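You operate a simulated robot arm through the tools that you are given. There is no shell and no other tool.

You are at the controls of a simulated robot arm. One attempt, no reset.

JOB
Put block 57 on line without raising a red flag.
Fine: black open, red open, black shut, blue open, in that order; leave the other handles as they are.

The check looks at the end state, three seconds after you hand in, the way a careful person would. Anything else that was tipped, shoved, dropped, spilled or broken makes it a failure.

ROBOT AND FRAMES
A 7-joint arm with a two-finger parallel gripper, fixed in place. Base frame: the origin is at the foot of the arm, x ahead of it, y to its left, z up. Units: m, degrees, N and s.
With the tool pointing down near the work surface it reaches from about 0.1 to 0.72 m from the base axis. Its first joint turns from -143.0 to 143.0 degrees. Payload 3 kg.
Tool frame: the origin (TCP) lies between the finger pads and is the grasp point; the fingertips stand 0.03 m ahead of it; z points along the fingers, y is the line along which they close. Largest opening 0.094 m; finger width 0.028, thickness 0.01; the body of the gripper, 0.05 by 0.096 m, starts 0.055 m behind the TCP.
Orientation is that of the tool frame in the base frame, as a unit quaternion [x, y, z, w]. With the fingers straight down and closing along the base's y, the tool's x points along the base's -x, its y along +y and its z along -z.

CONTROLS
- The arm moves only by the tool arm_command. Its argument "deltas" is a list of rows, each a list of 6 numbers: the shift along the tool's x, y, z in m, then the turn, a rotation vector about the tool's x, y, z in degrees. In form: [[x, y, z, wx, wy, wz], ...]. A call has 1 to 20 rows; each row is the pose to reach, as a shift and turn from the pose commanded when the call began, along the tool's axes at that moment. "claw" is the gripper command, from -1 (shut) to 1 (fully open), values between in proportion, set as the call begins (left out, the last holds). A row lasts 0.2 s, in which the tool goes at most 0.05 m and 8.6 degrees; a call with a longer step from one row to the next is refused whole, and so is a gripper value outside its range. Where a pose cannot be reached the arm comes as near as it can. A force on the tool above 40 N (or 10 N above the force at the start of the call, whichever is more), or a blocked arm, ends the call early, and 0.2 s more pass. Each finger travels about 0.072 m/s and halts on what it meets, pressing with about 29 N; the grip force reading is that of the motor and also rises with nothing between the fingers. The clock runs only during rows and for 0.2 s after the last one: add rows that repeat a pose to give the fingers time. The reply holds the time, the measured pose of the TCP, the force on the tool along the base axes, the opening and the grip force, in the units named above and with some noise, with the torque about the TCP (base axes, N m) and any sound that the robot's microphone picked up.
- Cameras (640 x 400 px; columns grow to the right, rows downward): "scene" is fixed at [0.2196, -0.6505, 1.8899]; the picture's right is [0.81, -0.59, 0.00], its down [-0.25, -0.34, -0.91] and it looks along [0.53, 0.73, -0.42] (base axes); focal length 326 px, centre (320, 200). "wrist" rides on the gripper at [0.076, 0.014, -0.103] in the tool frame; the picture's right is [-0.18, 0.98, 0.00], its down [-0.75, -0.14, -0.64] and it looks along [-0.63, -0.12, 0.77] (tool axes); focal length 243 px, centre (320, 200). There is no depth. A picture from a camera that has moved, and an enlarged one, comes with that camera's place and axes in the base frame and with its lens.
- get_image(camera): a new picture of that camera. The clock stands still meanwhile.
- zoom(camera, box): a new picture of the part [left, top, right, bottom] of that camera's present view, enlarged. The clock stands still meanwhile.
- hand_in(): hands the job in; it is judged then, once.

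Places have to be worked out from the pictures, the camera data and where the tool is seen. Open the gripper and draw the arm clear of the work before you hand the job in, unless the task says otherwise.

The tools are called after "Call:" as name(argument=value, ...) on one line, values as JSON. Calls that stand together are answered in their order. arm_command: Moves the arm, as the interface text tells. Its arguments: {"type":"object","properties":{"deltas":{"type":"array"},"claw":{"type":"number"}},"required":["deltas"]} The other tools are called the same way: get_image (camera) takes a picture; zoom (camera, box) takes an enlarged picture of a part of a camera's view; hand_in () hands the job in.

At the start:

```text
clock: 0.0
tool_pos: [0.4488, 0.0238, 1.3392]
orientation: [0.001, 1.0, 0.001, 0.0]
wrist_force: [-0.1, -0.1, 0.0]
torque: [0.0, 0.02, -0.01]
width: 0.094
gripper_force: 0.1
```

scene: 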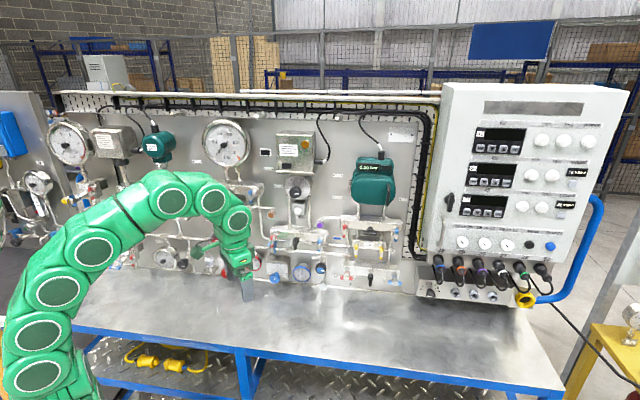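
wrist: 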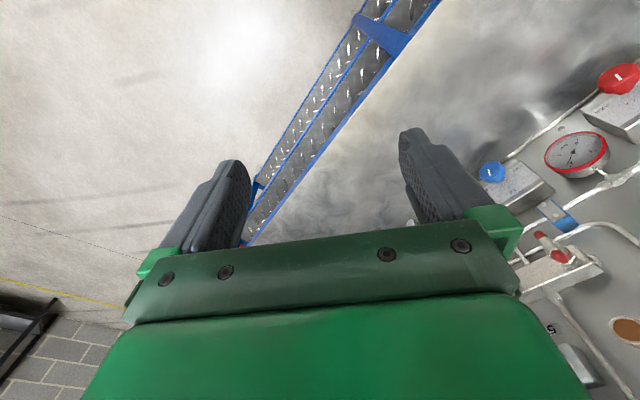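

I start by looking closely at the panel to find block 57 and its handles.

Call:
zoom(camera="scene", box=[240, 180, 420, 300])

Call:
zoom(camera="scene", box=[120, 180, 300, 300])

Call:
zoom(camera="scene", box=[320, 200, 420, 300])

Call:
zoom(camera="wrist", box=[440, 40, 640, 400])

```text
3.33 times, centred on (330, 240) of scene
camera zoom: at [0.2196, -0.6505, 1.8899], right [0.81, -0.59, 0.0], down [-0.25, -0.34, -0.91], along [0.53, 0.73, -0.42], focal length 1087 px, centre (287, 67)
```

zoom: 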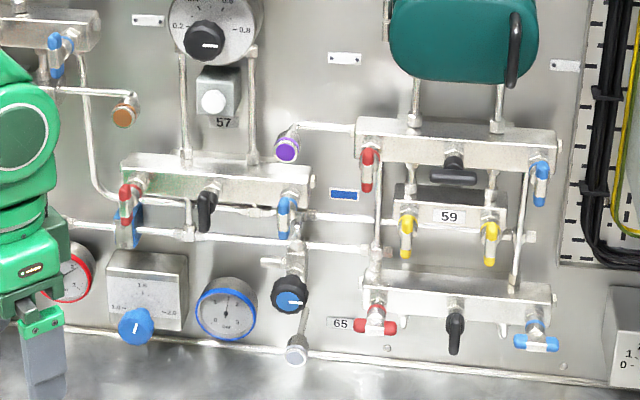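

```text
3.33 times, centred on (210, 240) of scene
camera zoom: at [0.2196, -0.6505, 1.8899], right [0.81, -0.59, 0.0], down [-0.25, -0.34, -0.91], along [0.53, 0.73, -0.42], focal length 1087 px, centre (687, 67)
```

zoom: 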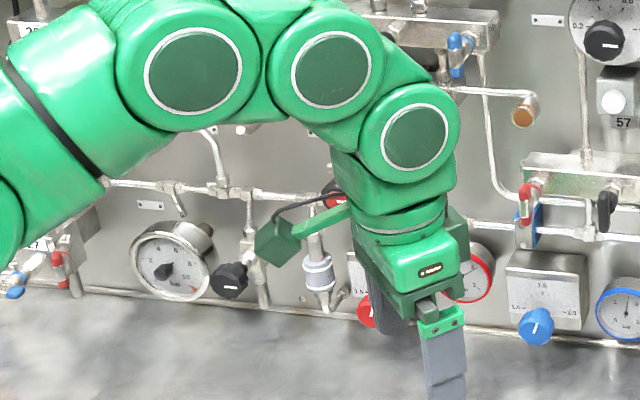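

```text
4.00 times, centred on (370, 250) of scene
camera zoom: at [0.2196, -0.6505, 1.8899], right [0.81, -0.59, 0.0], down [-0.25, -0.34, -0.91], along [0.53, 0.73, -0.42], focal length 1305 px, centre (120, 0)
```

zoom: 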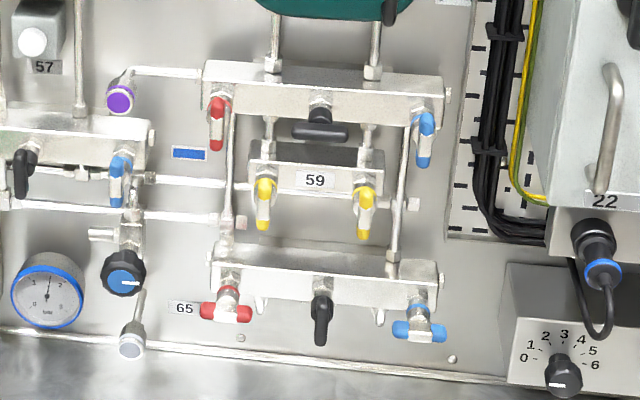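

```text
1.11 times, centred on (540, 220) of wrist
camera zoom: at [0.3734, 0.0379, 1.4418], right [0.18, 0.98, 0.0], down [0.75, -0.14, 0.64], along [0.63, -0.12, -0.77], focal length 270 px, centre (76, 178)
```

zoom: 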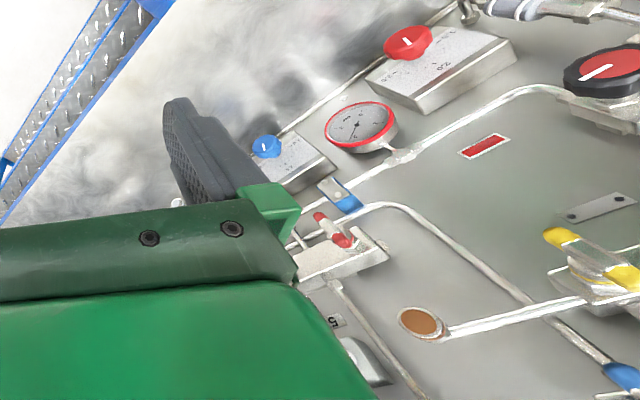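

Block 57 looks to be the three-handle manifold under the gauge labelled 57. Triangulating the pictures puts its red handle near (0.69, 0.30, 1.25), and the panel seems to run along (0.7, -0.71). I turn the tool to face the panel, well short of it, for a close view.

Call:
arm_command(deltas=[[-0.005, 0.006, 0.003, -2.73, -6.53, -2.73], [-0.011, 0.012, 0.006, -5.46, -13.06, -5.46], [-0.016, 0.017, 0.009, -8.19, -19.59, -8.19], [-0.021, 0.023, 0.012, -10.92, -26.12, -10.92], [-0.027, 0.029, 0.015, -13.65, -32.65, -13.65], [-0.032, 0.035, 0.018, -16.38, -39.18, -16.38], [-0.037, 0.041, 0.021, -19.11, -45.71, -19.11], [-0.043, 0.046, 0.024, -21.84, -52.24, -21.84], [-0.048, 0.052, 0.027, -24.57, -58.77, -24.57], [-0.053, 0.058, 0.03, -27.3, -65.3, -27.3], [-0.058, 0.064, 0.033, -30.03, -71.83, -30.03], [-0.064, 0.07, 0.036, -32.76, -78.36, -32.76], [-0.07, 0.076, 0.04, -35.5, -84.9, -35.5], [-0.07, 0.076, 0.04, -35.5, -84.9, -35.5]], claw=1)

```text
clock: 3.0
tool_pos: [0.5238, 0.0962, 1.3019]
orientation: [-0.271, 0.655, 0.278, 0.648]
wrist_force: [1.4, 0.0, 0.8]
torque: [-0.07, 0.03, 0.03]
width: 0.094
gripper_force: 0.1
out of reach, approached as far as the arm can: row 12, 13, 14
```

The tool now faces the panel with the camera underneath it. I look through both cameras.

Call:
get_image(camera="wrist")

Call:
get_image(camera="scene")

```text
taken
camera wrist: at [0.4411, 0.0339, 1.2259], right [-0.7, 0.69, 0.19], down [-0.34, -0.56, 0.76], along [0.63, 0.46, 0.63], focal length 243 px, centre (320, 200)
```

wrist: 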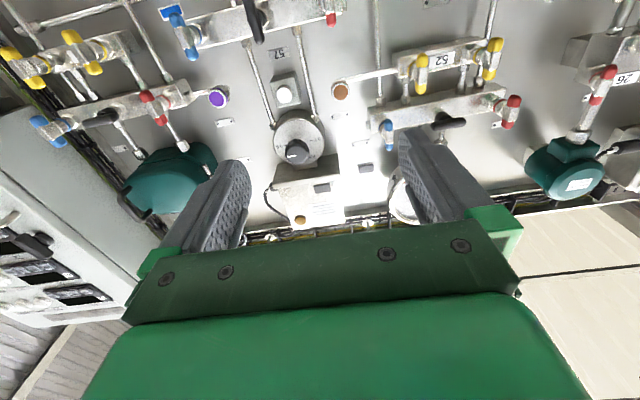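

```text
taken
```

scene: 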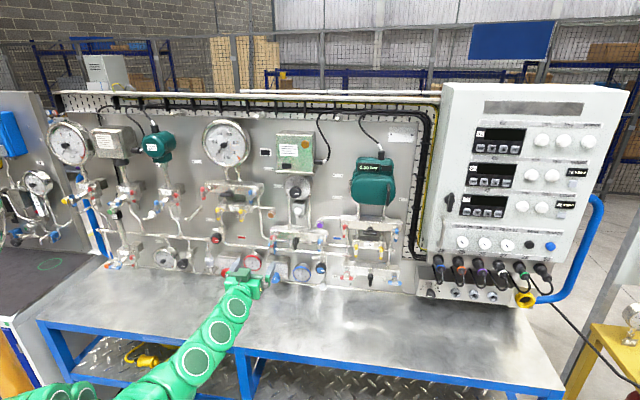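

The arm is low now and no longer hides the panel, so I zoom in for details.

Call:
zoom(camera="scene", box=[256, 200, 336, 250])

Call:
zoom(camera="scene", box=[176, 160, 336, 260])

Call:
zoom(camera="scene", box=[50, 110, 210, 270])

Call:
zoom(camera="scene", box=[310, 130, 420, 300])

Call:
zoom(camera="wrist", box=[160, 0, 360, 125])

```text
8.00 times, centred on (296, 225) of scene
camera zoom: at [0.2196, -0.6505, 1.8899], right [0.81, -0.59, 0.0], down [-0.25, -0.34, -0.91], along [0.53, 0.73, -0.42], focal length 2609 px, centre (512, 0)
```

zoom: 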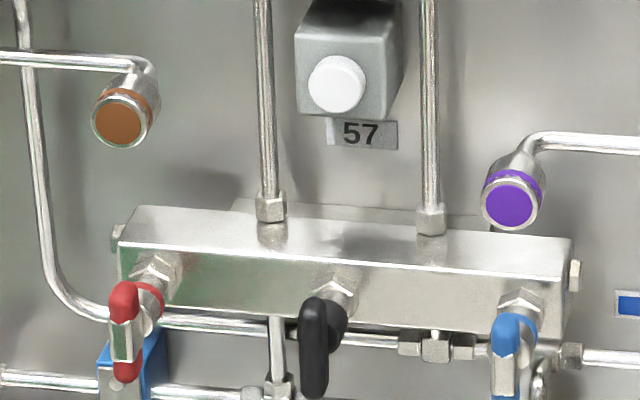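

```text
4.00 times, centred on (256, 210) of scene
camera zoom: at [0.2196, -0.6505, 1.8899], right [0.81, -0.59, 0.0], down [-0.25, -0.34, -0.91], along [0.53, 0.73, -0.42], focal length 1305 px, centre (576, 160)
```

zoom: 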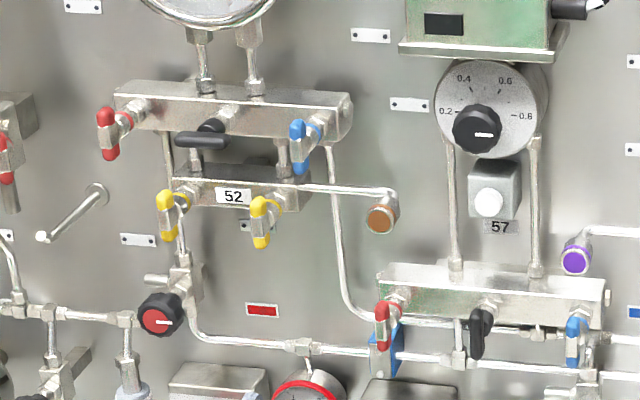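

```text
2.50 times, centred on (130, 190) of scene
camera zoom: at [0.2196, -0.6505, 1.8899], right [0.81, -0.59, 0.0], down [-0.25, -0.34, -0.91], along [0.53, 0.73, -0.42], focal length 815 px, centre (795, 225)
```

zoom: 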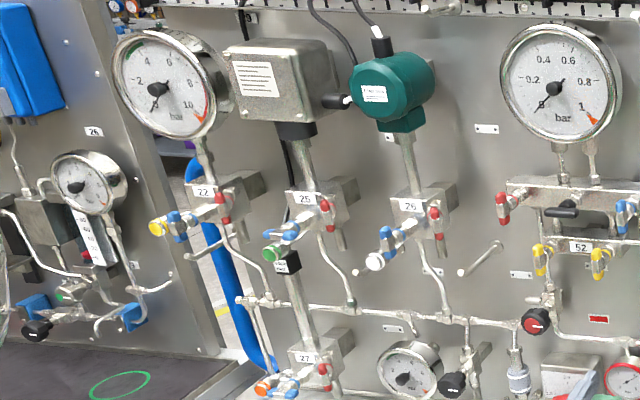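

```text
2.35 times, centred on (365, 215) of scene
camera zoom: at [0.2196, -0.6505, 1.8899], right [0.81, -0.59, 0.0], down [-0.25, -0.34, -0.91], along [0.53, 0.73, -0.42], focal length 768 px, centre (214, 165)
```

zoom: 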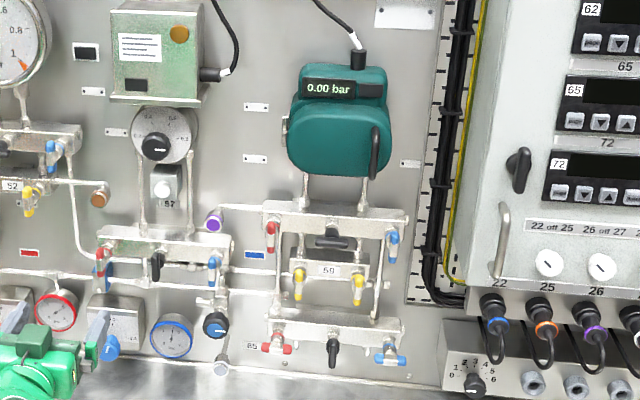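

```text
3.20 times, centred on (260, 62) of wrist
camera zoom: at [0.4411, 0.0339, 1.2259], right [-0.7, 0.69, 0.19], down [-0.34, -0.56, 0.76], along [0.63, 0.46, 0.63], focal length 776 px, centre (512, 640)
```

zoom: 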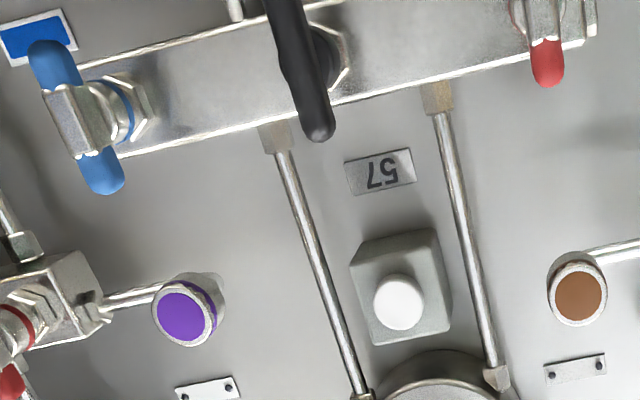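

All three block 57 handles are T-bars standing vertical, and the white dome above label 57 is probably the flag. I pitch the camera down and centre it on the block to see the stops and the lettering.

Call:
arm_command(deltas=[[0.01, -0.015, 0.005, 0, 5, 0], [0.02, -0.03, 0.01, 0, 10, 0], [0.03, -0.045, 0.015, 0, 15, 0], [0.04, -0.06, 0.02, 0, 20, 0], [0.04, -0.06, 0.02, 0, 20, 0]])

Call:
get_image(camera="wrist")

Call:
zoom(camera="wrist", box=[220, 20, 420, 145])

```text
clock: 4.2
tool_pos: [0.5833, 0.0689, 1.2667]
orientation: [-0.316, 0.756, 0.221, 0.529]
wrist_force: [-0.5, -0.4, -0.5]
torque: [-0.01, 0.0, 0.01]
width: 0.0943
gripper_force: 0.0
```

```text
taken
camera wrist: at [0.4879, -0.0078, 1.2294], right [-0.66, 0.73, 0.17], down [-0.14, -0.35, 0.93], along [0.74, 0.58, 0.33], focal length 243 px, centre (320, 200)
```

wrist: 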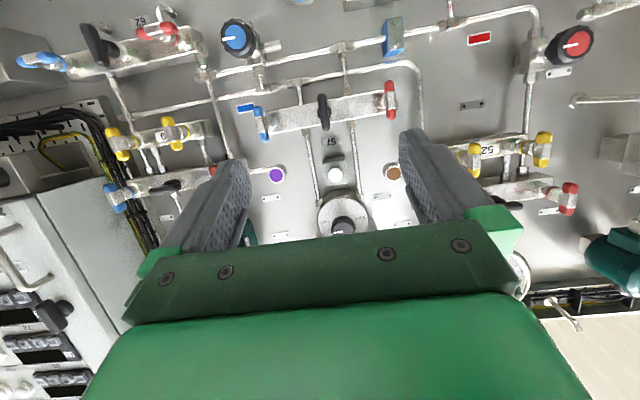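

```text
3.20 times, centred on (320, 82) of wrist
camera zoom: at [0.4879, -0.0078, 1.2294], right [-0.66, 0.73, 0.17], down [-0.14, -0.35, 0.93], along [0.74, 0.58, 0.33], focal length 776 px, centre (320, 576)
```

zoom: 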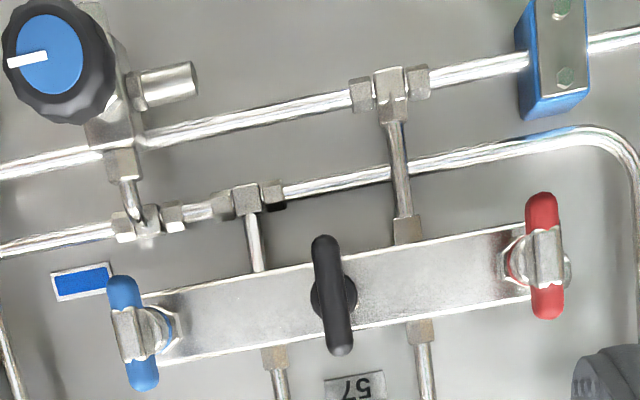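

The white dome is still white. I place the bar centres near red (.690,.308), black (.758,.246) and blue (.827,.181), all at z≈1.228 and about 6 cm proud of the block. I level the tool and move to a standoff about 15 cm in front of black.

Call:
arm_command(deltas=[[0, 0, 0.027, 0, -5, 0], [0.001, -0.001, 0.054, 0, -10, 0], [0.002, -0.002, 0.08, 0, -15, 0], [0.002, -0.002, 0.1075, 0, -20, 0], [0.002, -0.002, 0.1075, 0, -20, 0], [0.002, -0.002, 0.1075, 0, -20, 0]])

Call:
get_image(camera="wrist")

Call:
get_image(camera="scene")

```text
clock: 5.6
tool_pos: [0.6519, 0.1417, 1.2279]
orientation: [-0.273, 0.652, 0.273, 0.653]
wrist_force: [0.3, 0.0, -0.4]
torque: [0.01, 0.04, -0.01]
width: 0.0939
gripper_force: 0.0
out of reach, approached as far as the arm can: row 3
```

```text
taken
camera wrist: at [0.5701, 0.078, 1.1512], right [-0.7, 0.69, 0.18], down [-0.35, -0.56, 0.75], along [0.62, 0.46, 0.63], focal length 243 px, centre (320, 200)
```

wrist: 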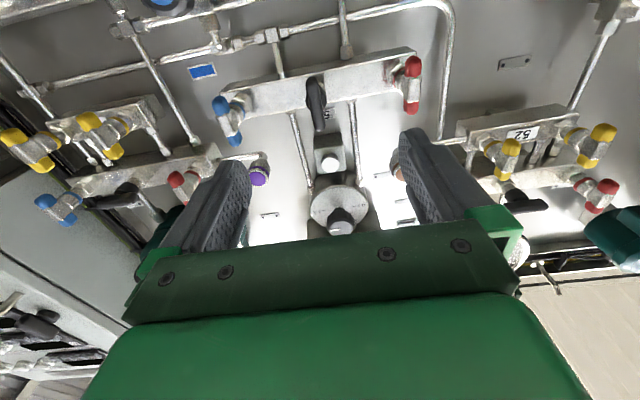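

```text
taken
```

scene: 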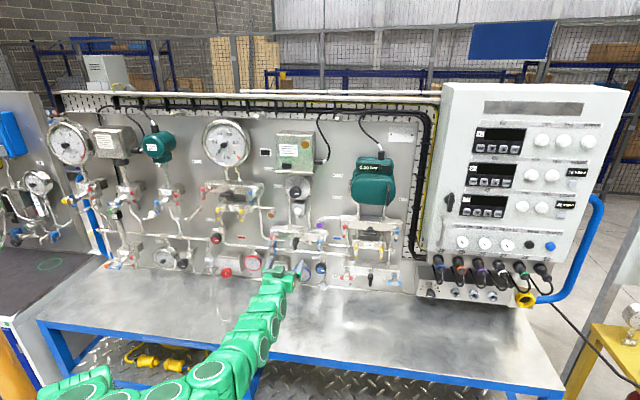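

I zoom in on the handles to locate the black bar accurately.

Call:
zoom(camera="wrist", box=[200, 40, 440, 190])

Call:
zoom(camera="scene", box=[256, 210, 336, 290])

```text
2.67 times, centred on (320, 115) of wrist
camera zoom: at [0.5701, 0.078, 1.1512], right [-0.7, 0.69, 0.18], down [-0.35, -0.56, 0.75], along [0.62, 0.46, 0.63], focal length 647 px, centre (320, 427)
```

zoom: 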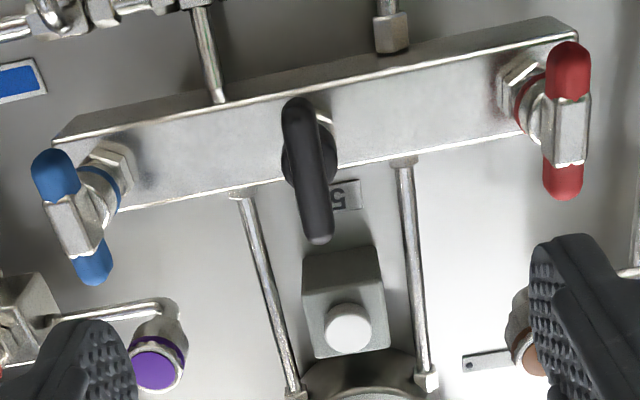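

```text
5.00 times, centred on (296, 250) of scene
camera zoom: at [0.2196, -0.6505, 1.8899], right [0.81, -0.59, 0.0], down [-0.25, -0.34, -0.91], along [0.53, 0.73, -0.42], focal length 1631 px, centre (440, -50)
```

zoom: 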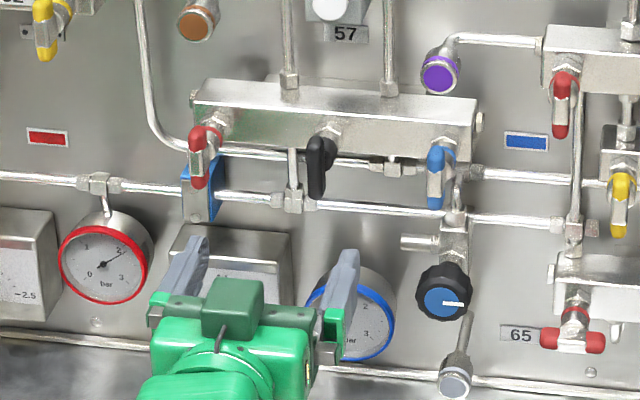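

The black bar centre is about 0.146 m ahead of the TCP, almost on its axis, at z≈1.229. Before gripping anything, I check that the wrist can roll about 90° counter-clockwise here in free air.

Call:
arm_command(deltas=[[0, 0, 0, 0, 0, -8.5], [0, 0, 0, 0, 0, -17], [0, 0, 0, 0, 0, -25.5], [0, 0, 0, 0, 0, -34], [0, 0, 0, 0, 0, -42.5], [0, 0, 0, 0, 0, -51], [0, 0, 0, 0, 0, -59.5], [0, 0, 0, 0, 0, -68], [0, 0, 0, 0, 0, -76.5], [0, 0, 0, 0, 0, -85], [0, 0, 0, 0, 0, -92], [0, 0, 0, 0, 0, -92]])

```text
clock: 8.2
tool_pos: [0.6512, 0.1527, 1.3089]
orientation: [0.683, -0.272, 0.271, -0.621]
wrist_force: [-0.6, -0.2, 0.0]
torque: [-0.02, 0.02, -0.01]
width: 0.094
gripper_force: 0.1
out of reach, approached as far as the arm can: row 1, 2, 3, 4, 5, 6, 7, 8, 9, 10, 11, 12
```

Counter-clockwise roll lifts the tool off target, so a joint limit gets in the way there. I go back to zero roll and check what was commanded.

Call:
arm_command(deltas=[[0, 0, 0, 0, 0, 8.5], [0, 0, 0, 0, 0, 17], [0, 0, 0, 0, 0, 25.5], [0, 0, 0, 0, 0, 34], [0, 0, 0, 0, 0, 42.5], [0, 0, 0, 0, 0, 51], [0, 0, 0, 0, 0, 59.5], [0, 0, 0, 0, 0, 68], [0, 0, 0, 0, 0, 76.5], [0, 0, 0, 0, 0, 85], [0, 0, 0, 0, 0, 92], [0, 0, 0, 0, 0, 92]])

Call:
get_image(camera="scene")

```text
clock: 10.8
tool_pos: [0.6534, 0.1371, 1.226]
orientation: [-0.273, 0.652, 0.274, 0.652]
wrist_force: [-0.6, -0.4, 0.4]
torque: [-0.03, -0.01, -0.01]
width: 0.0942
gripper_force: 0.0
out of reach, approached as far as the arm can: row 1, 2, 3, 4, 5, 6, 7, 8, 9
```

```text
taken
```

scene: 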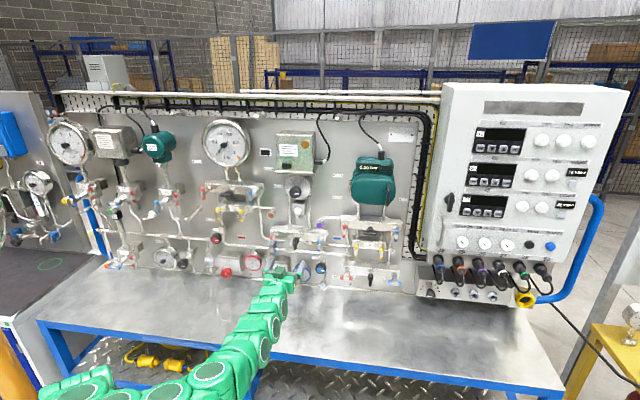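

It came back to roll zero exactly. Now I test the clockwise roll.

Call:
arm_command(deltas=[[0, 0, 0, 0, 0, 8.5], [0, 0, 0, 0, 0, 17], [0, 0, 0, 0, 0, 25.5], [0, 0, 0, 0, 0, 34], [0, 0, 0, 0, 0, 42.5], [0, 0, 0, 0, 0, 51], [0, 0, 0, 0, 0, 59.5], [0, 0, 0, 0, 0, 68], [0, 0, 0, 0, 0, 76.5], [0, 0, 0, 0, 0, 85], [0, 0, 0, 0, 0, 92], [0, 0, 0, 0, 0, 92]])

Call:
get_image(camera="wrist")

```text
clock: 13.4
tool_pos: [0.6524, 0.1403, 1.2256]
orientation: [0.279, 0.649, 0.66, 0.257]
wrist_force: [1.3, -0.5, 0.4]
torque: [0.01, 0.04, 0.01]
width: 0.0938
gripper_force: 0.0
```

```text
taken
camera wrist: at [0.5272, 0.1203, 1.2427], right [0.16, -0.15, 0.98], down [0.08, -0.98, -0.17], along [0.98, 0.11, -0.14], focal length 243 px, centre (320, 200)
```

wrist: 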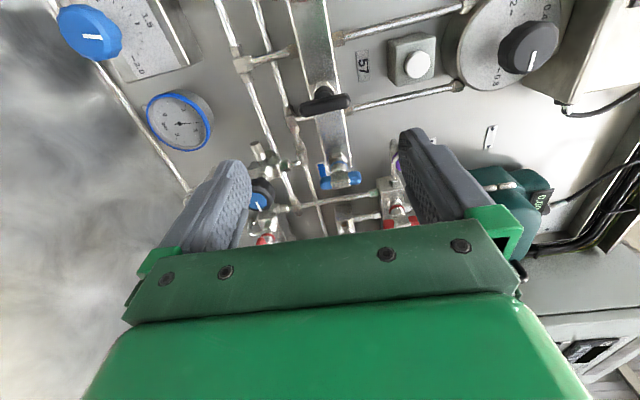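

The clockwise roll of 92° is fully reachable. I continue toward 180°, since starting there would let me turn counter-clockwise.

Call:
arm_command(deltas=[[0, 0, 0, 0, 0, 8.5], [0, 0, 0, 0, 0, 17], [0, 0, 0, 0, 0, 25.5], [0, 0, 0, 0, 0, 34], [0, 0, 0, 0, 0, 42.5], [0, 0, 0, 0, 0, 51], [0, 0, 0, 0, 0, 59.5], [0, 0, 0, 0, 0, 68], [0, 0, 0, 0, 0, 76.5], [0, 0, 0, 0, 0, 85], [0, 0, 0, 0, 0, 88], [0, 0, 0, 0, 0, 88]])

Call:
get_image(camera="wrist")

```text
clock: 16.0
tool_pos: [0.651, 0.1392, 1.2266]
orientation: [0.652, 0.272, 0.653, -0.273]
wrist_force: [-0.1, -0.1, 0.1]
torque: [0.0, -0.04, -0.01]
width: 0.094
gripper_force: 0.1
```

```text
taken
camera wrist: at [0.591, 0.0565, 1.3016], right [0.7, -0.69, -0.18], down [-0.55, -0.36, -0.75], along [0.45, 0.63, -0.63], focal length 243 px, centre (320, 200)
```

wrist: 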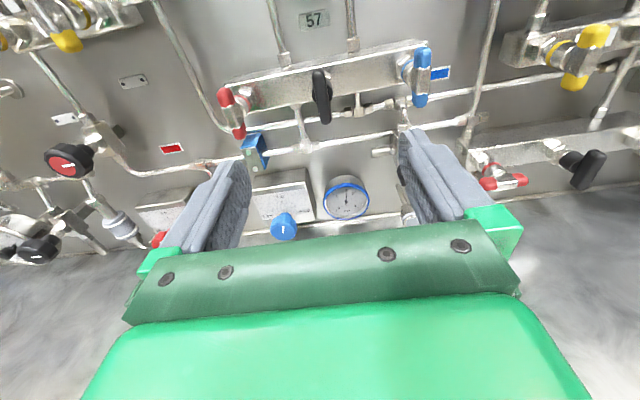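

Roll 180 works too, with an upright camera view. I zoom in on the handles from here for marks and for exact alignment.

Call:
zoom(camera="wrist", box=[200, 0, 440, 150])

Call:
zoom(camera="wrist", box=[290, 50, 370, 130])

```text
2.67 times, centred on (320, 75) of wrist
camera zoom: at [0.591, 0.0565, 1.3016], right [0.7, -0.69, -0.18], down [-0.55, -0.36, -0.75], along [0.45, 0.63, -0.63], focal length 647 px, centre (320, 533)
```

zoom: 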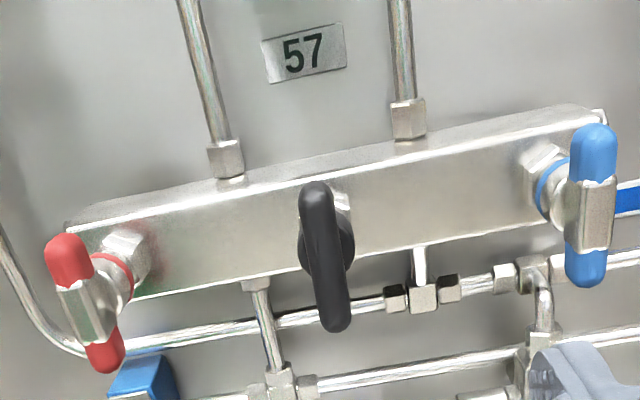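

```text
5.00 times, centred on (330, 90) of wrist
camera zoom: at [0.591, 0.0565, 1.3016], right [0.7, -0.69, -0.18], down [-0.55, -0.36, -0.75], along [0.45, 0.63, -0.63], focal length 1213 px, centre (270, 750)
```

zoom: 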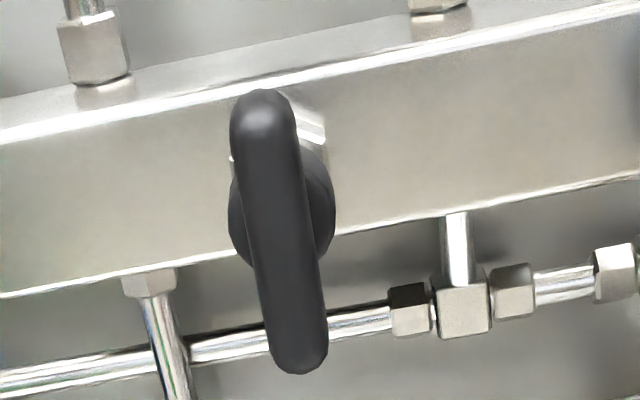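

From the two views, black is 0.143 ahead, 3 mm right and 3 mm above the TCP axis; red is at y −0.090 and blue at y +0.096, and the panel is square to the tool. I advance with the fingers partly open, stopping just short of the black bar.

Call:
arm_command(deltas=[[0.001, 0.001, 0.02, 0, 0, 0], [0.002, 0.002, 0.04, 0, 0, 0], [0.003, 0.003, 0.06, 0, 0, 0], [0.003, 0.003, 0.08, 0, 0, 0], [0.003, 0.003, 0.095, 0, 0, 0], [0.003, 0.003, 0.095, 0, 0, 0]], claw=0.0)

Call:
get_image(camera="wrist")

Call:
zoom(camera="scene", box=[256, 170, 336, 250])

```text
clock: 17.4
tool_pos: [0.7203, 0.2049, 1.2303]
orientation: [0.652, 0.273, 0.652, -0.274]
wrist_force: [0.4, -0.3, -0.3]
torque: [-0.03, -0.01, 0.01]
width: 0.0469
gripper_force: 0.0
```

```text
taken
camera wrist: at [0.6594, 0.1218, 1.305], right [0.7, -0.69, -0.18], down [-0.55, -0.36, -0.75], along [0.45, 0.63, -0.63], focal length 243 px, centre (320, 200)
```

wrist: 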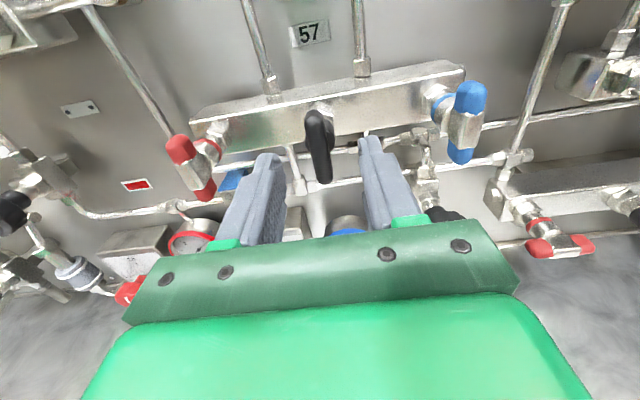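

```text
5.00 times, centred on (296, 210) of scene
camera zoom: at [0.2196, -0.6505, 1.8899], right [0.81, -0.59, 0.0], down [-0.25, -0.34, -0.91], along [0.53, 0.73, -0.42], focal length 1631 px, centre (440, 150)
```

zoom: 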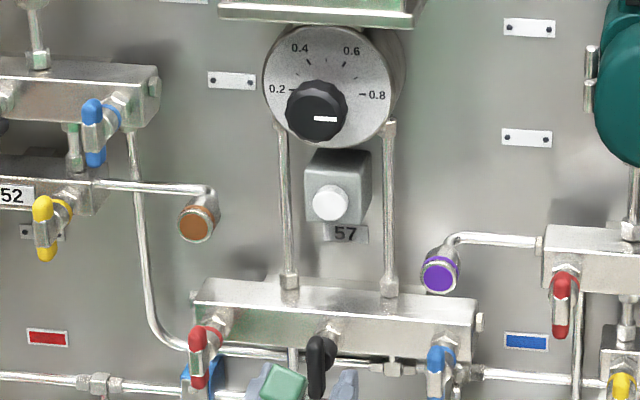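

The bar is centred between the fingers, about 0.047 ahead of the TCP. I advance 0.025 so the fingertips just pass the bar without reaching the hub, then close.

Call:
arm_command(deltas=[[0, 0, 0.01, 0, 0, 0], [0, 0, 0.02, 0, 0, 0], [0, 0, 0.025, 0, 0, 0], [0, 0, 0.025, 0, 0, 0]])

Call:
zoom(camera="wrist", box=[220, 60, 420, 260])

```text
clock: 18.4
tool_pos: [0.7374, 0.2238, 1.2277]
orientation: [0.651, 0.274, 0.653, -0.274]
wrist_force: [0.7, -0.2, 0.0]
torque: [-0.01, 0.03, 0.0]
width: 0.047
gripper_force: 0.0
```

```text
2.00 times, centred on (320, 160) of wrist
camera zoom: at [0.6771, 0.1404, 1.3046], right [0.7, -0.69, -0.18], down [-0.55, -0.36, -0.75], along [0.45, 0.63, -0.63], focal length 485 px, centre (320, 280)
```

zoom: 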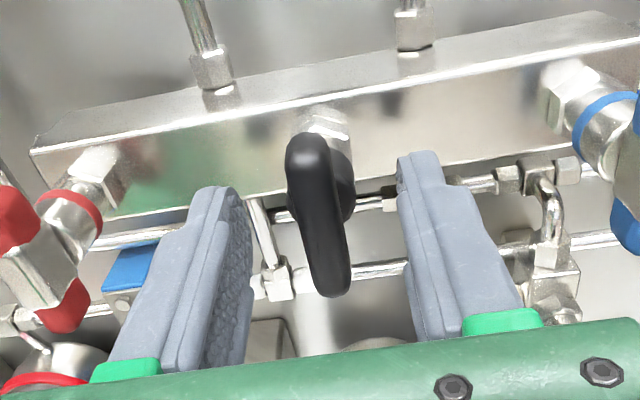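

The bar is between the fingers and the neighbouring handles are clear. I close.

Call:
arm_command(deltas=[[0, 0, 0, 0, 0, 0], [0, 0, 0, 0, 0, 0], [0, 0, 0, 0, 0, 0], [0, 0, 0, 0, 0, 0], [0, 0, 0, 0, 0, 0]], claw=-1)

Call:
zoom(camera="wrist", box=[220, 60, 420, 260])

```text
clock: 19.6
tool_pos: [0.7392, 0.2229, 1.2297]
orientation: [0.651, 0.273, 0.653, -0.273]
wrist_force: [9.2, -0.5, 3.5]
torque: [0.17, -0.18, -0.21]
width: 0.0205
gripper_force: 45.5
```

```text
2.00 times, centred on (320, 160) of wrist
camera zoom: at [0.6773, 0.14, 1.3046], right [0.7, -0.69, -0.18], down [-0.55, -0.36, -0.75], along [0.45, 0.63, -0.63], focal length 485 px, centre (320, 280)
```

zoom: 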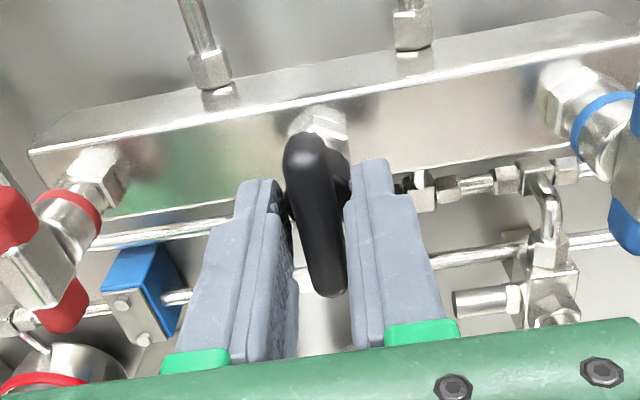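

The width of 0.0205 means the fingertips are holding the round hub behind the thinner bar. I open, back off 6 mm and close on the bar itself.

Call:
arm_command(deltas=[[0, 0, 0, 0, 0, 0], [0, 0, 0, 0, 0, 0], [0, 0, -0.003, 0, 0, 0], [0, 0, -0.006, 0, 0, 0], [0, 0, -0.006, 0, 0, 0]], claw=-0.1)

Call:
arm_command(deltas=[[0, 0, 0, 0, 0, 0], [0, 0, 0, 0, 0, 0], [0, 0, 0, 0, 0, 0], [0, 0, 0, 0, 0, 0], [0, 0, 0, 0, 0, 0]], claw=-1)

Call:
zoom(camera="wrist", box=[220, 60, 420, 260])

```text
clock: 20.8
tool_pos: [0.7347, 0.22, 1.2294]
orientation: [0.652, 0.272, 0.653, -0.272]
wrist_force: [-0.5, 0.9, -0.3]
torque: [-0.02, 0.01, 0.0]
width: 0.0422
gripper_force: 0.0
```

```text
clock: 22.0
tool_pos: [0.7355, 0.2186, 1.2298]
orientation: [0.652, 0.273, 0.653, -0.273]
wrist_force: [-0.9, -1.0, 0.0]
torque: [-0.08, 0.1, -0.71]
width: 0.0119
gripper_force: 45.1
```

```text
2.00 times, centred on (320, 160) of wrist
camera zoom: at [0.6732, 0.1359, 1.3047], right [0.7, -0.69, -0.18], down [-0.55, -0.36, -0.75], along [0.45, 0.63, -0.63], focal length 485 px, centre (320, 280)
```

zoom: 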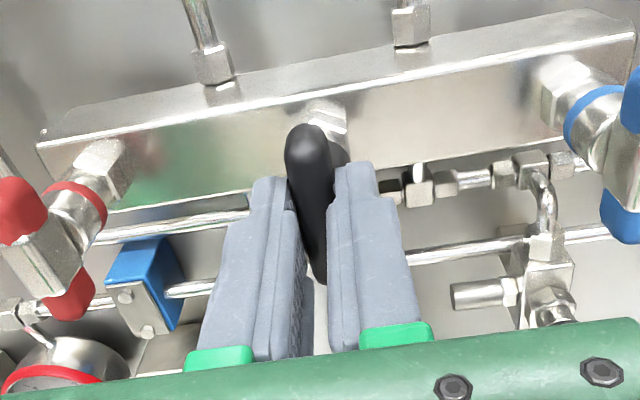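

Width 0.012 means it is holding the bar. I try a small counter-clockwise turn of 8° and watch the torque.

Call:
arm_command(deltas=[[0, 0, 0, 0, 0, -4], [0, 0, 0, 0, 0, -8], [0, 0, 0, 0, 0, -8]])

Call:
zoom(camera="wrist", box=[220, 60, 420, 260])

```text
clock: 22.8
tool_pos: [0.7334, 0.2187, 1.2297]
orientation: [0.632, 0.318, 0.67, -0.227]
wrist_force: [-19.3, -15.4, -14.1]
torque: [-0.33, 0.24, -0.63]
width: 0.0118
gripper_force: 44.5
```

```text
2.00 times, centred on (320, 160) of wrist
camera zoom: at [0.6657, 0.1435, 1.3061], right [0.71, -0.7, -0.04], down [-0.48, -0.43, -0.77], along [0.52, 0.57, -0.64], focal length 485 px, centre (320, 280)
```

zoom: 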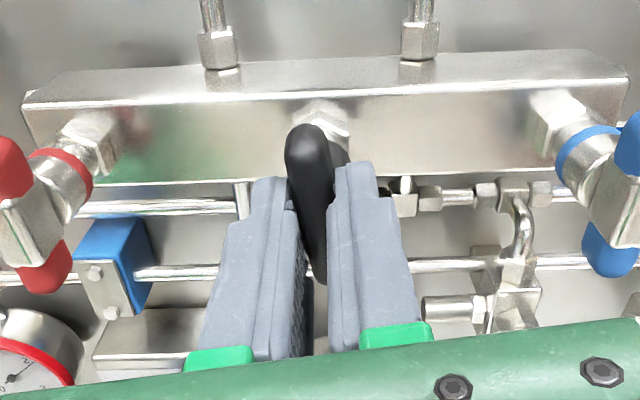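

The bar follows the gripper counter-clockwise, and torque about the stem is small. There is about 24 N pushing the tool outward, so I hold for a moment to see whether it settles.

Call:
arm_command(deltas=[[0, 0, 0, 0, 0, 0], [0, 0, 0, 0, 0, 0]])

```text
clock: 23.4
tool_pos: [0.735, 0.2191, 1.2293]
orientation: [0.631, 0.319, 0.67, -0.227]
wrist_force: [-23.6, -19.5, -20.8]
torque: [-0.35, 0.26, -0.62]
width: 0.0119
gripper_force: 44.9
```

The force holds steady at around 37 N, so I check from the scene camera whether the bar really turned.

Call:
zoom(camera="scene", box=[276, 210, 336, 260])

Call:
zoom(camera="wrist", box=[280, 100, 360, 180])

```text
8.00 times, centred on (306, 235) of scene
camera zoom: at [0.2196, -0.6505, 1.8899], right [0.81, -0.59, 0.0], down [-0.25, -0.34, -0.91], along [0.53, 0.73, -0.42], focal length 2609 px, centre (432, -80)
```

zoom: 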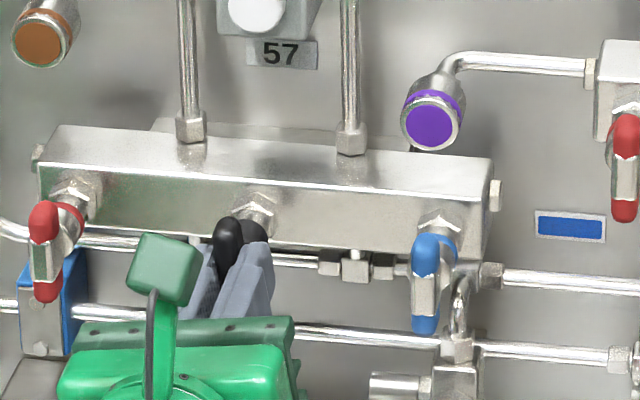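

```text
5.00 times, centred on (320, 140) of wrist
camera zoom: at [0.6657, 0.1434, 1.3061], right [0.71, -0.7, -0.05], down [-0.48, -0.43, -0.77], along [0.52, 0.57, -0.64], focal length 1213 px, centre (320, 500)
```

zoom: 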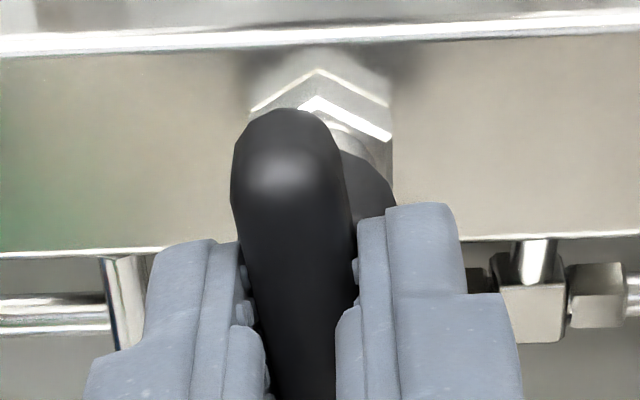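

The bar did turn with the gripper. The load looks like a small misalignment, so I ease 1 mm outward and 1 mm down to see if it drops.

Call:
arm_command(deltas=[[-0.0005, 0, -0.0005, 0, 0, 0], [-0.001, 0, -0.001, 0, 0, 0], [-0.001, 0, -0.001, 0, 0, 0]])

```text
clock: 24.2
tool_pos: [0.7336, 0.2184, 1.229]
orientation: [0.631, 0.317, 0.671, -0.227]
wrist_force: [37.6, 15.1, 8.7]
torque: [0.19, -0.21, -1.11]
width: 0.0118
gripper_force: 45.3
```

That overshot: the contact is stiff, about 65 N/mm. I go back in by roughly half.

Call:
arm_command(deltas=[[0.0003, 0.0003, 0.00055, 0, 0, 0], [0.0003, 0.0003, 0.00055, 0, 0, 0]])

```text
clock: 24.8
tool_pos: [0.7351, 0.2184, 1.2281]
orientation: [0.631, 0.318, 0.671, -0.227]
wrist_force: [23.6, 16.2, 19.2]
torque: [0.53, -0.51, -0.85]
width: 0.0118
gripper_force: 45.1
```

Rigid gripping over-constrains the bar. I loosen to a cage of about 16 mm around it, which can turn the bar as a couple without side load.

Call:
arm_command(deltas=[[0, 0, 0, 0, 0, 0], [0, 0, 0, 0, 0, 0], [0, 0, 0, 0, 0, 0]], claw=-0.66)

Call:
zoom(camera="wrist", box=[280, 100, 360, 180])

```text
clock: 25.6
tool_pos: [0.7332, 0.2178, 1.2282]
orientation: [0.631, 0.318, 0.67, -0.227]
wrist_force: [0.4, -0.3, -0.7]
torque: [-0.01, 0.0, -0.01]
width: 0.0156
gripper_force: 0.0
```

```text
5.00 times, centred on (320, 140) of wrist
camera zoom: at [0.6656, 0.1428, 1.3051], right [0.71, -0.7, -0.05], down [-0.47, -0.43, -0.77], along [0.52, 0.57, -0.64], focal length 1213 px, centre (320, 500)
```

zoom: 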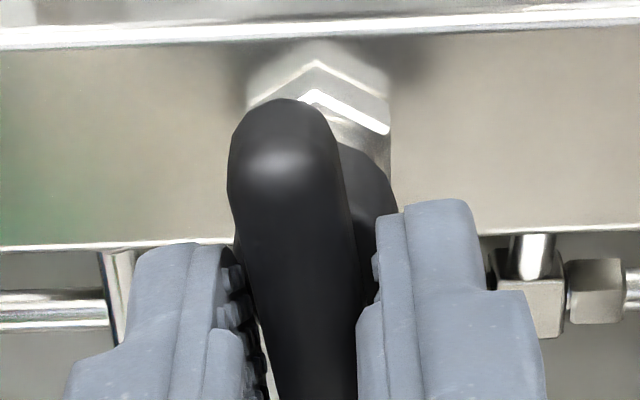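

The forces are zero now. I turn 30° further counter-clockwise with the loose cage.

Call:
arm_command(deltas=[[0, 0, 0, 0, 0, -6], [0, 0, 0, 0, 0, -12], [0, 0, 0, 0, 0, -18], [0, 0, 0, 0, 0, -24], [0, 0, 0, 0, 0, -30], [0, 0, 0, 0, 0, -30]])

Call:
zoom(camera="wrist", box=[220, 60, 420, 260])

Call:
zoom(camera="scene", box=[276, 170, 336, 260])

```text
clock: 27.0
tool_pos: [0.7361, 0.2174, 1.2282]
orientation: [0.526, 0.472, 0.706, -0.045]
wrist_force: [4.4, -5.2, 0.8]
torque: [0.13, 0.02, -0.16]
width: 0.0193
gripper_force: 3.0
```

```text
2.00 times, centred on (320, 160) of wrist
camera zoom: at [0.6379, 0.1707, 1.2964], right [0.63, -0.62, 0.46], down [-0.2, -0.7, -0.68], along [0.75, 0.34, -0.57], focal length 485 px, centre (320, 280)
```

zoom: 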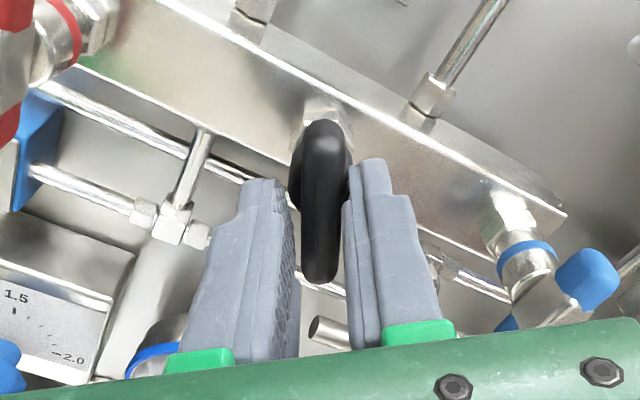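

```text
4.44 times, centred on (306, 215) of scene
camera zoom: at [0.2196, -0.6505, 1.8899], right [0.81, -0.59, 0.0], down [-0.25, -0.34, -0.91], along [0.53, 0.73, -0.42], focal length 1450 px, centre (382, 133)
```

zoom: 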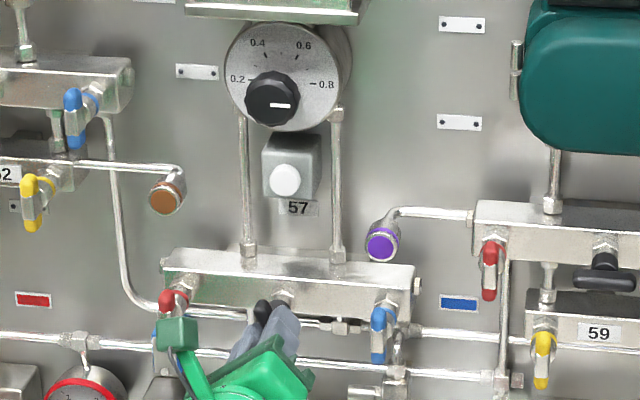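

Counter-clockwise works smoothly, and the dome is still white. I continue another 50°.

Call:
arm_command(deltas=[[0, 0, 0, 0, 0, -6], [0, 0, 0, 0, 0, -12], [0, 0, 0, 0, 0, -18], [0, 0, 0, 0, 0, -24], [0, 0, 0, 0, 0, -30], [0, 0, 0, 0, 0, -36], [0, 0, 0, 0, 0, -42], [0, 0, 0, 0, 0, -50], [0, 0, 0, 0, 0, -50]])

Call:
zoom(camera="wrist", box=[220, 60, 420, 260])

Call:
zoom(camera="scene", box=[276, 200, 336, 260])

```text
clock: 29.0
tool_pos: [0.7349, 0.2188, 1.2282]
orientation: [0.278, 0.65, 0.659, 0.257]
wrist_force: [-0.6, -1.8, 5.4]
torque: [0.16, -0.05, 0.05]
width: 0.0189
gripper_force: 2.6
```

```text
2.00 times, centred on (320, 160) of wrist
camera zoom: at [0.6089, 0.1994, 1.2449], right [0.15, -0.15, 0.98], down [0.08, -0.98, -0.17], along [0.98, 0.11, -0.14], focal length 485 px, centre (320, 280)
```

zoom: 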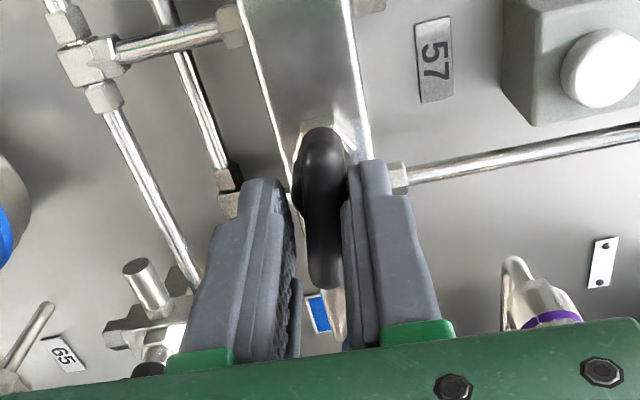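

```text
6.67 times, centred on (306, 230) of scene
camera zoom: at [0.2196, -0.6505, 1.8899], right [0.81, -0.59, 0.0], down [-0.25, -0.34, -0.91], along [0.53, 0.73, -0.42], focal length 2174 px, centre (413, 0)
```

zoom: 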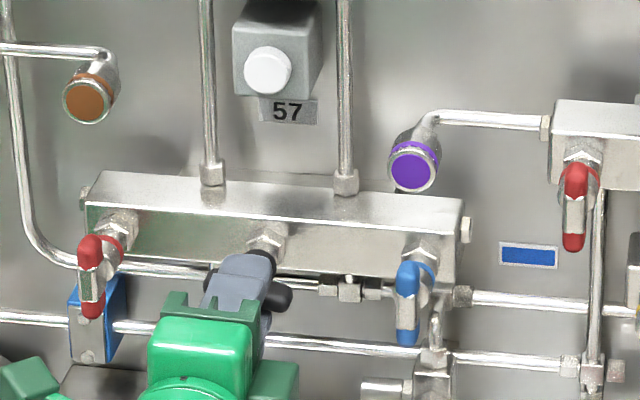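

The gripper has turned 88° and the bar lags by about 10°. I continue in small steps until the torque shows the stop.

Call:
arm_command(deltas=[[0, 0, 0, 0, 0, -4], [0, 0, 0, 0, 0, -8], [0, 0, 0, 0, 0, -8]])

Call:
arm_command(deltas=[[0, 0, 0, 0, 0, -3], [0, 0, 0, 0, 0, -6], [0, 0, 0, 0, 0, -6]])

Call:
zoom(camera="wrist", box=[220, 60, 420, 260])

Call:
zoom(camera="scene", box=[276, 200, 336, 260])

```text
clock: 29.8
tool_pos: [0.7349, 0.2187, 1.2283]
orientation: [0.232, 0.667, 0.64, 0.303]
wrist_force: [-6.7, -2.6, 6.5]
torque: [0.07, -0.11, 0.06]
width: 0.02
gripper_force: 3.7
```

```text
clock: 30.6
tool_pos: [0.7352, 0.2195, 1.229]
orientation: [0.197, 0.679, 0.623, 0.336]
wrist_force: [4.8, -2.5, 11.3]
torque: [0.22, 0.04, -0.13]
width: 0.0216
gripper_force: 4.9
```

```text
2.00 times, centred on (320, 160) of wrist
camera zoom: at [0.6085, 0.2004, 1.2258], right [-0.02, 0.02, 1.0], down [0.1, -1.0, 0.02], along [1.0, 0.1, 0.02], focal length 485 px, centre (320, 280)
```

zoom: 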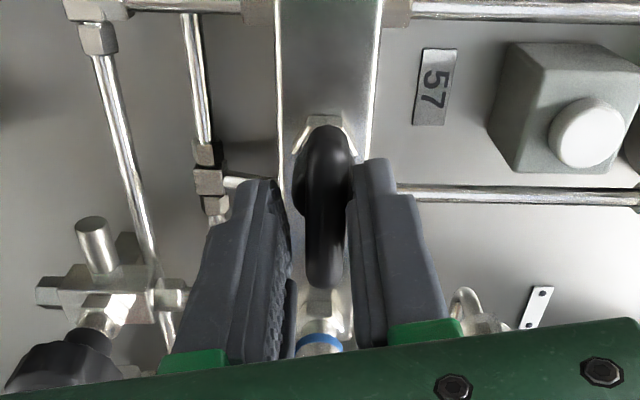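

```text
6.67 times, centred on (306, 230) of scene
camera zoom: at [0.2196, -0.6505, 1.8899], right [0.81, -0.59, 0.0], down [-0.25, -0.34, -0.91], along [0.53, 0.73, -0.42], focal length 2174 px, centre (413, 0)
```

zoom: 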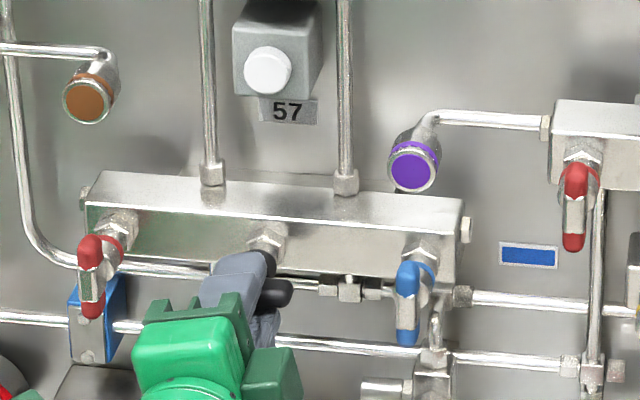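

The fingers are being wedged wider and the bar looks parallel to the block, so it seems to be at its stop. I open and back straight off to inspect.

Call:
arm_command(deltas=[[0, 0, 0, 0, 0, 0], [0, 0, 0, 0, 0, 0], [0, 0, -0.02, 0, 0, 0], [0, 0, -0.04, 0, 0, 0], [0, 0, -0.06, 0, 0, 0], [0, 0, -0.08, 0, 0, 0], [0, 0, -0.08, 0, 0, 0]], claw=0)

Call:
get_image(camera="wrist")

Call:
zoom(camera="wrist", box=[220, 0, 420, 200])

Call:
zoom(camera="scene", box=[276, 200, 336, 260])

```text
clock: 32.2
tool_pos: [0.6787, 0.1608, 1.2281]
orientation: [0.198, 0.677, 0.624, 0.336]
wrist_force: [0.4, 0.0, -0.4]
torque: [0.03, -0.01, -0.02]
width: 0.0469
gripper_force: 0.1
```

```text
taken
camera wrist: at [0.5525, 0.1415, 1.2252], right [-0.02, 0.02, 1.0], down [0.1, -1.0, 0.02], along [1.0, 0.1, 0.02], focal length 243 px, centre (320, 200)
```

wrist: 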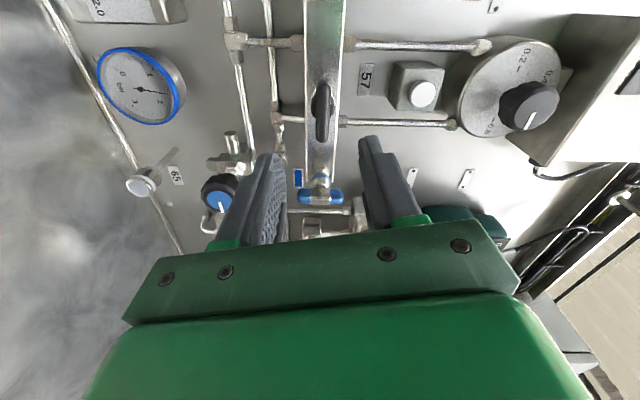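

```text
2.00 times, centred on (320, 100) of wrist
camera zoom: at [0.5525, 0.1415, 1.2252], right [-0.02, 0.02, 1.0], down [0.1, -1.0, 0.02], along [1.0, 0.1, 0.02], focal length 485 px, centre (320, 400)
```

zoom: 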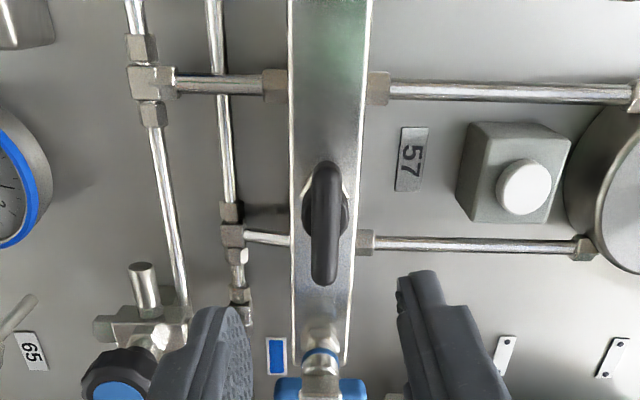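

```text
6.67 times, centred on (306, 230) of scene
camera zoom: at [0.2196, -0.6505, 1.8899], right [0.81, -0.59, 0.0], down [-0.25, -0.34, -0.91], along [0.53, 0.73, -0.42], focal length 2174 px, centre (413, 0)
```

zoom: 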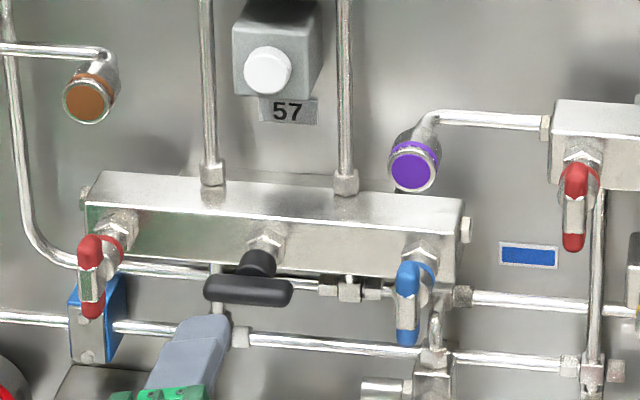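

The black bar is now fully horizontal (open), counter-clockwise as for a normal valve, and the dome is still white. I back off a little more and roll back to the camera-up orientation.

Call:
arm_command(deltas=[[0, 0, -0.01, 0, 0, 8.5], [0, 0, -0.02, 0, 0, 17], [0, 0, -0.03, 0, 0, 25.5], [0, 0, -0.03, 0, 0, 34], [0, 0, -0.03, 0, 0, 42.5], [0, 0, -0.03, 0, 0, 51], [0, 0, -0.03, 0, 0, 59.5], [0, 0, -0.03, 0, 0, 68], [0, 0, -0.03, 0, 0, 76.5], [0, 0, -0.03, 0, 0, 85], [0, 0, -0.03, 0, 0, 93.5], [0, 0, -0.03, 0, 0, 102], [0, 0, -0.03, 0, 0, 102]])

Call:
get_image(camera="wrist")

```text
clock: 35.0
tool_pos: [0.6591, 0.1384, 1.2277]
orientation: [0.652, 0.273, 0.652, -0.274]
wrist_force: [-0.4, -0.3, 0.4]
torque: [0.04, 0.01, -0.01]
width: 0.0469
gripper_force: 0.0
```

```text
taken
camera wrist: at [0.5965, 0.0562, 1.303], right [0.7, -0.69, -0.19], down [-0.55, -0.36, -0.75], along [0.45, 0.63, -0.63], focal length 243 px, centre (320, 200)
```

wrist: 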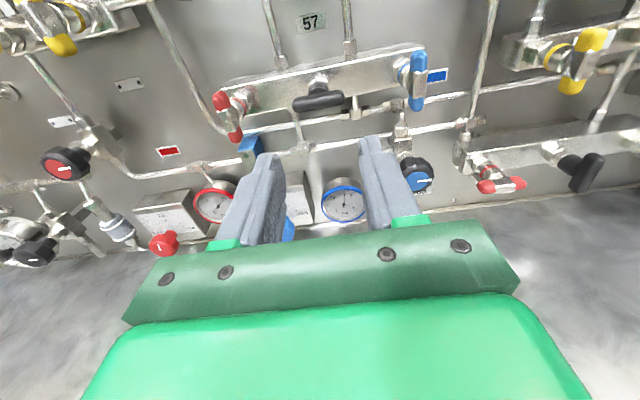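

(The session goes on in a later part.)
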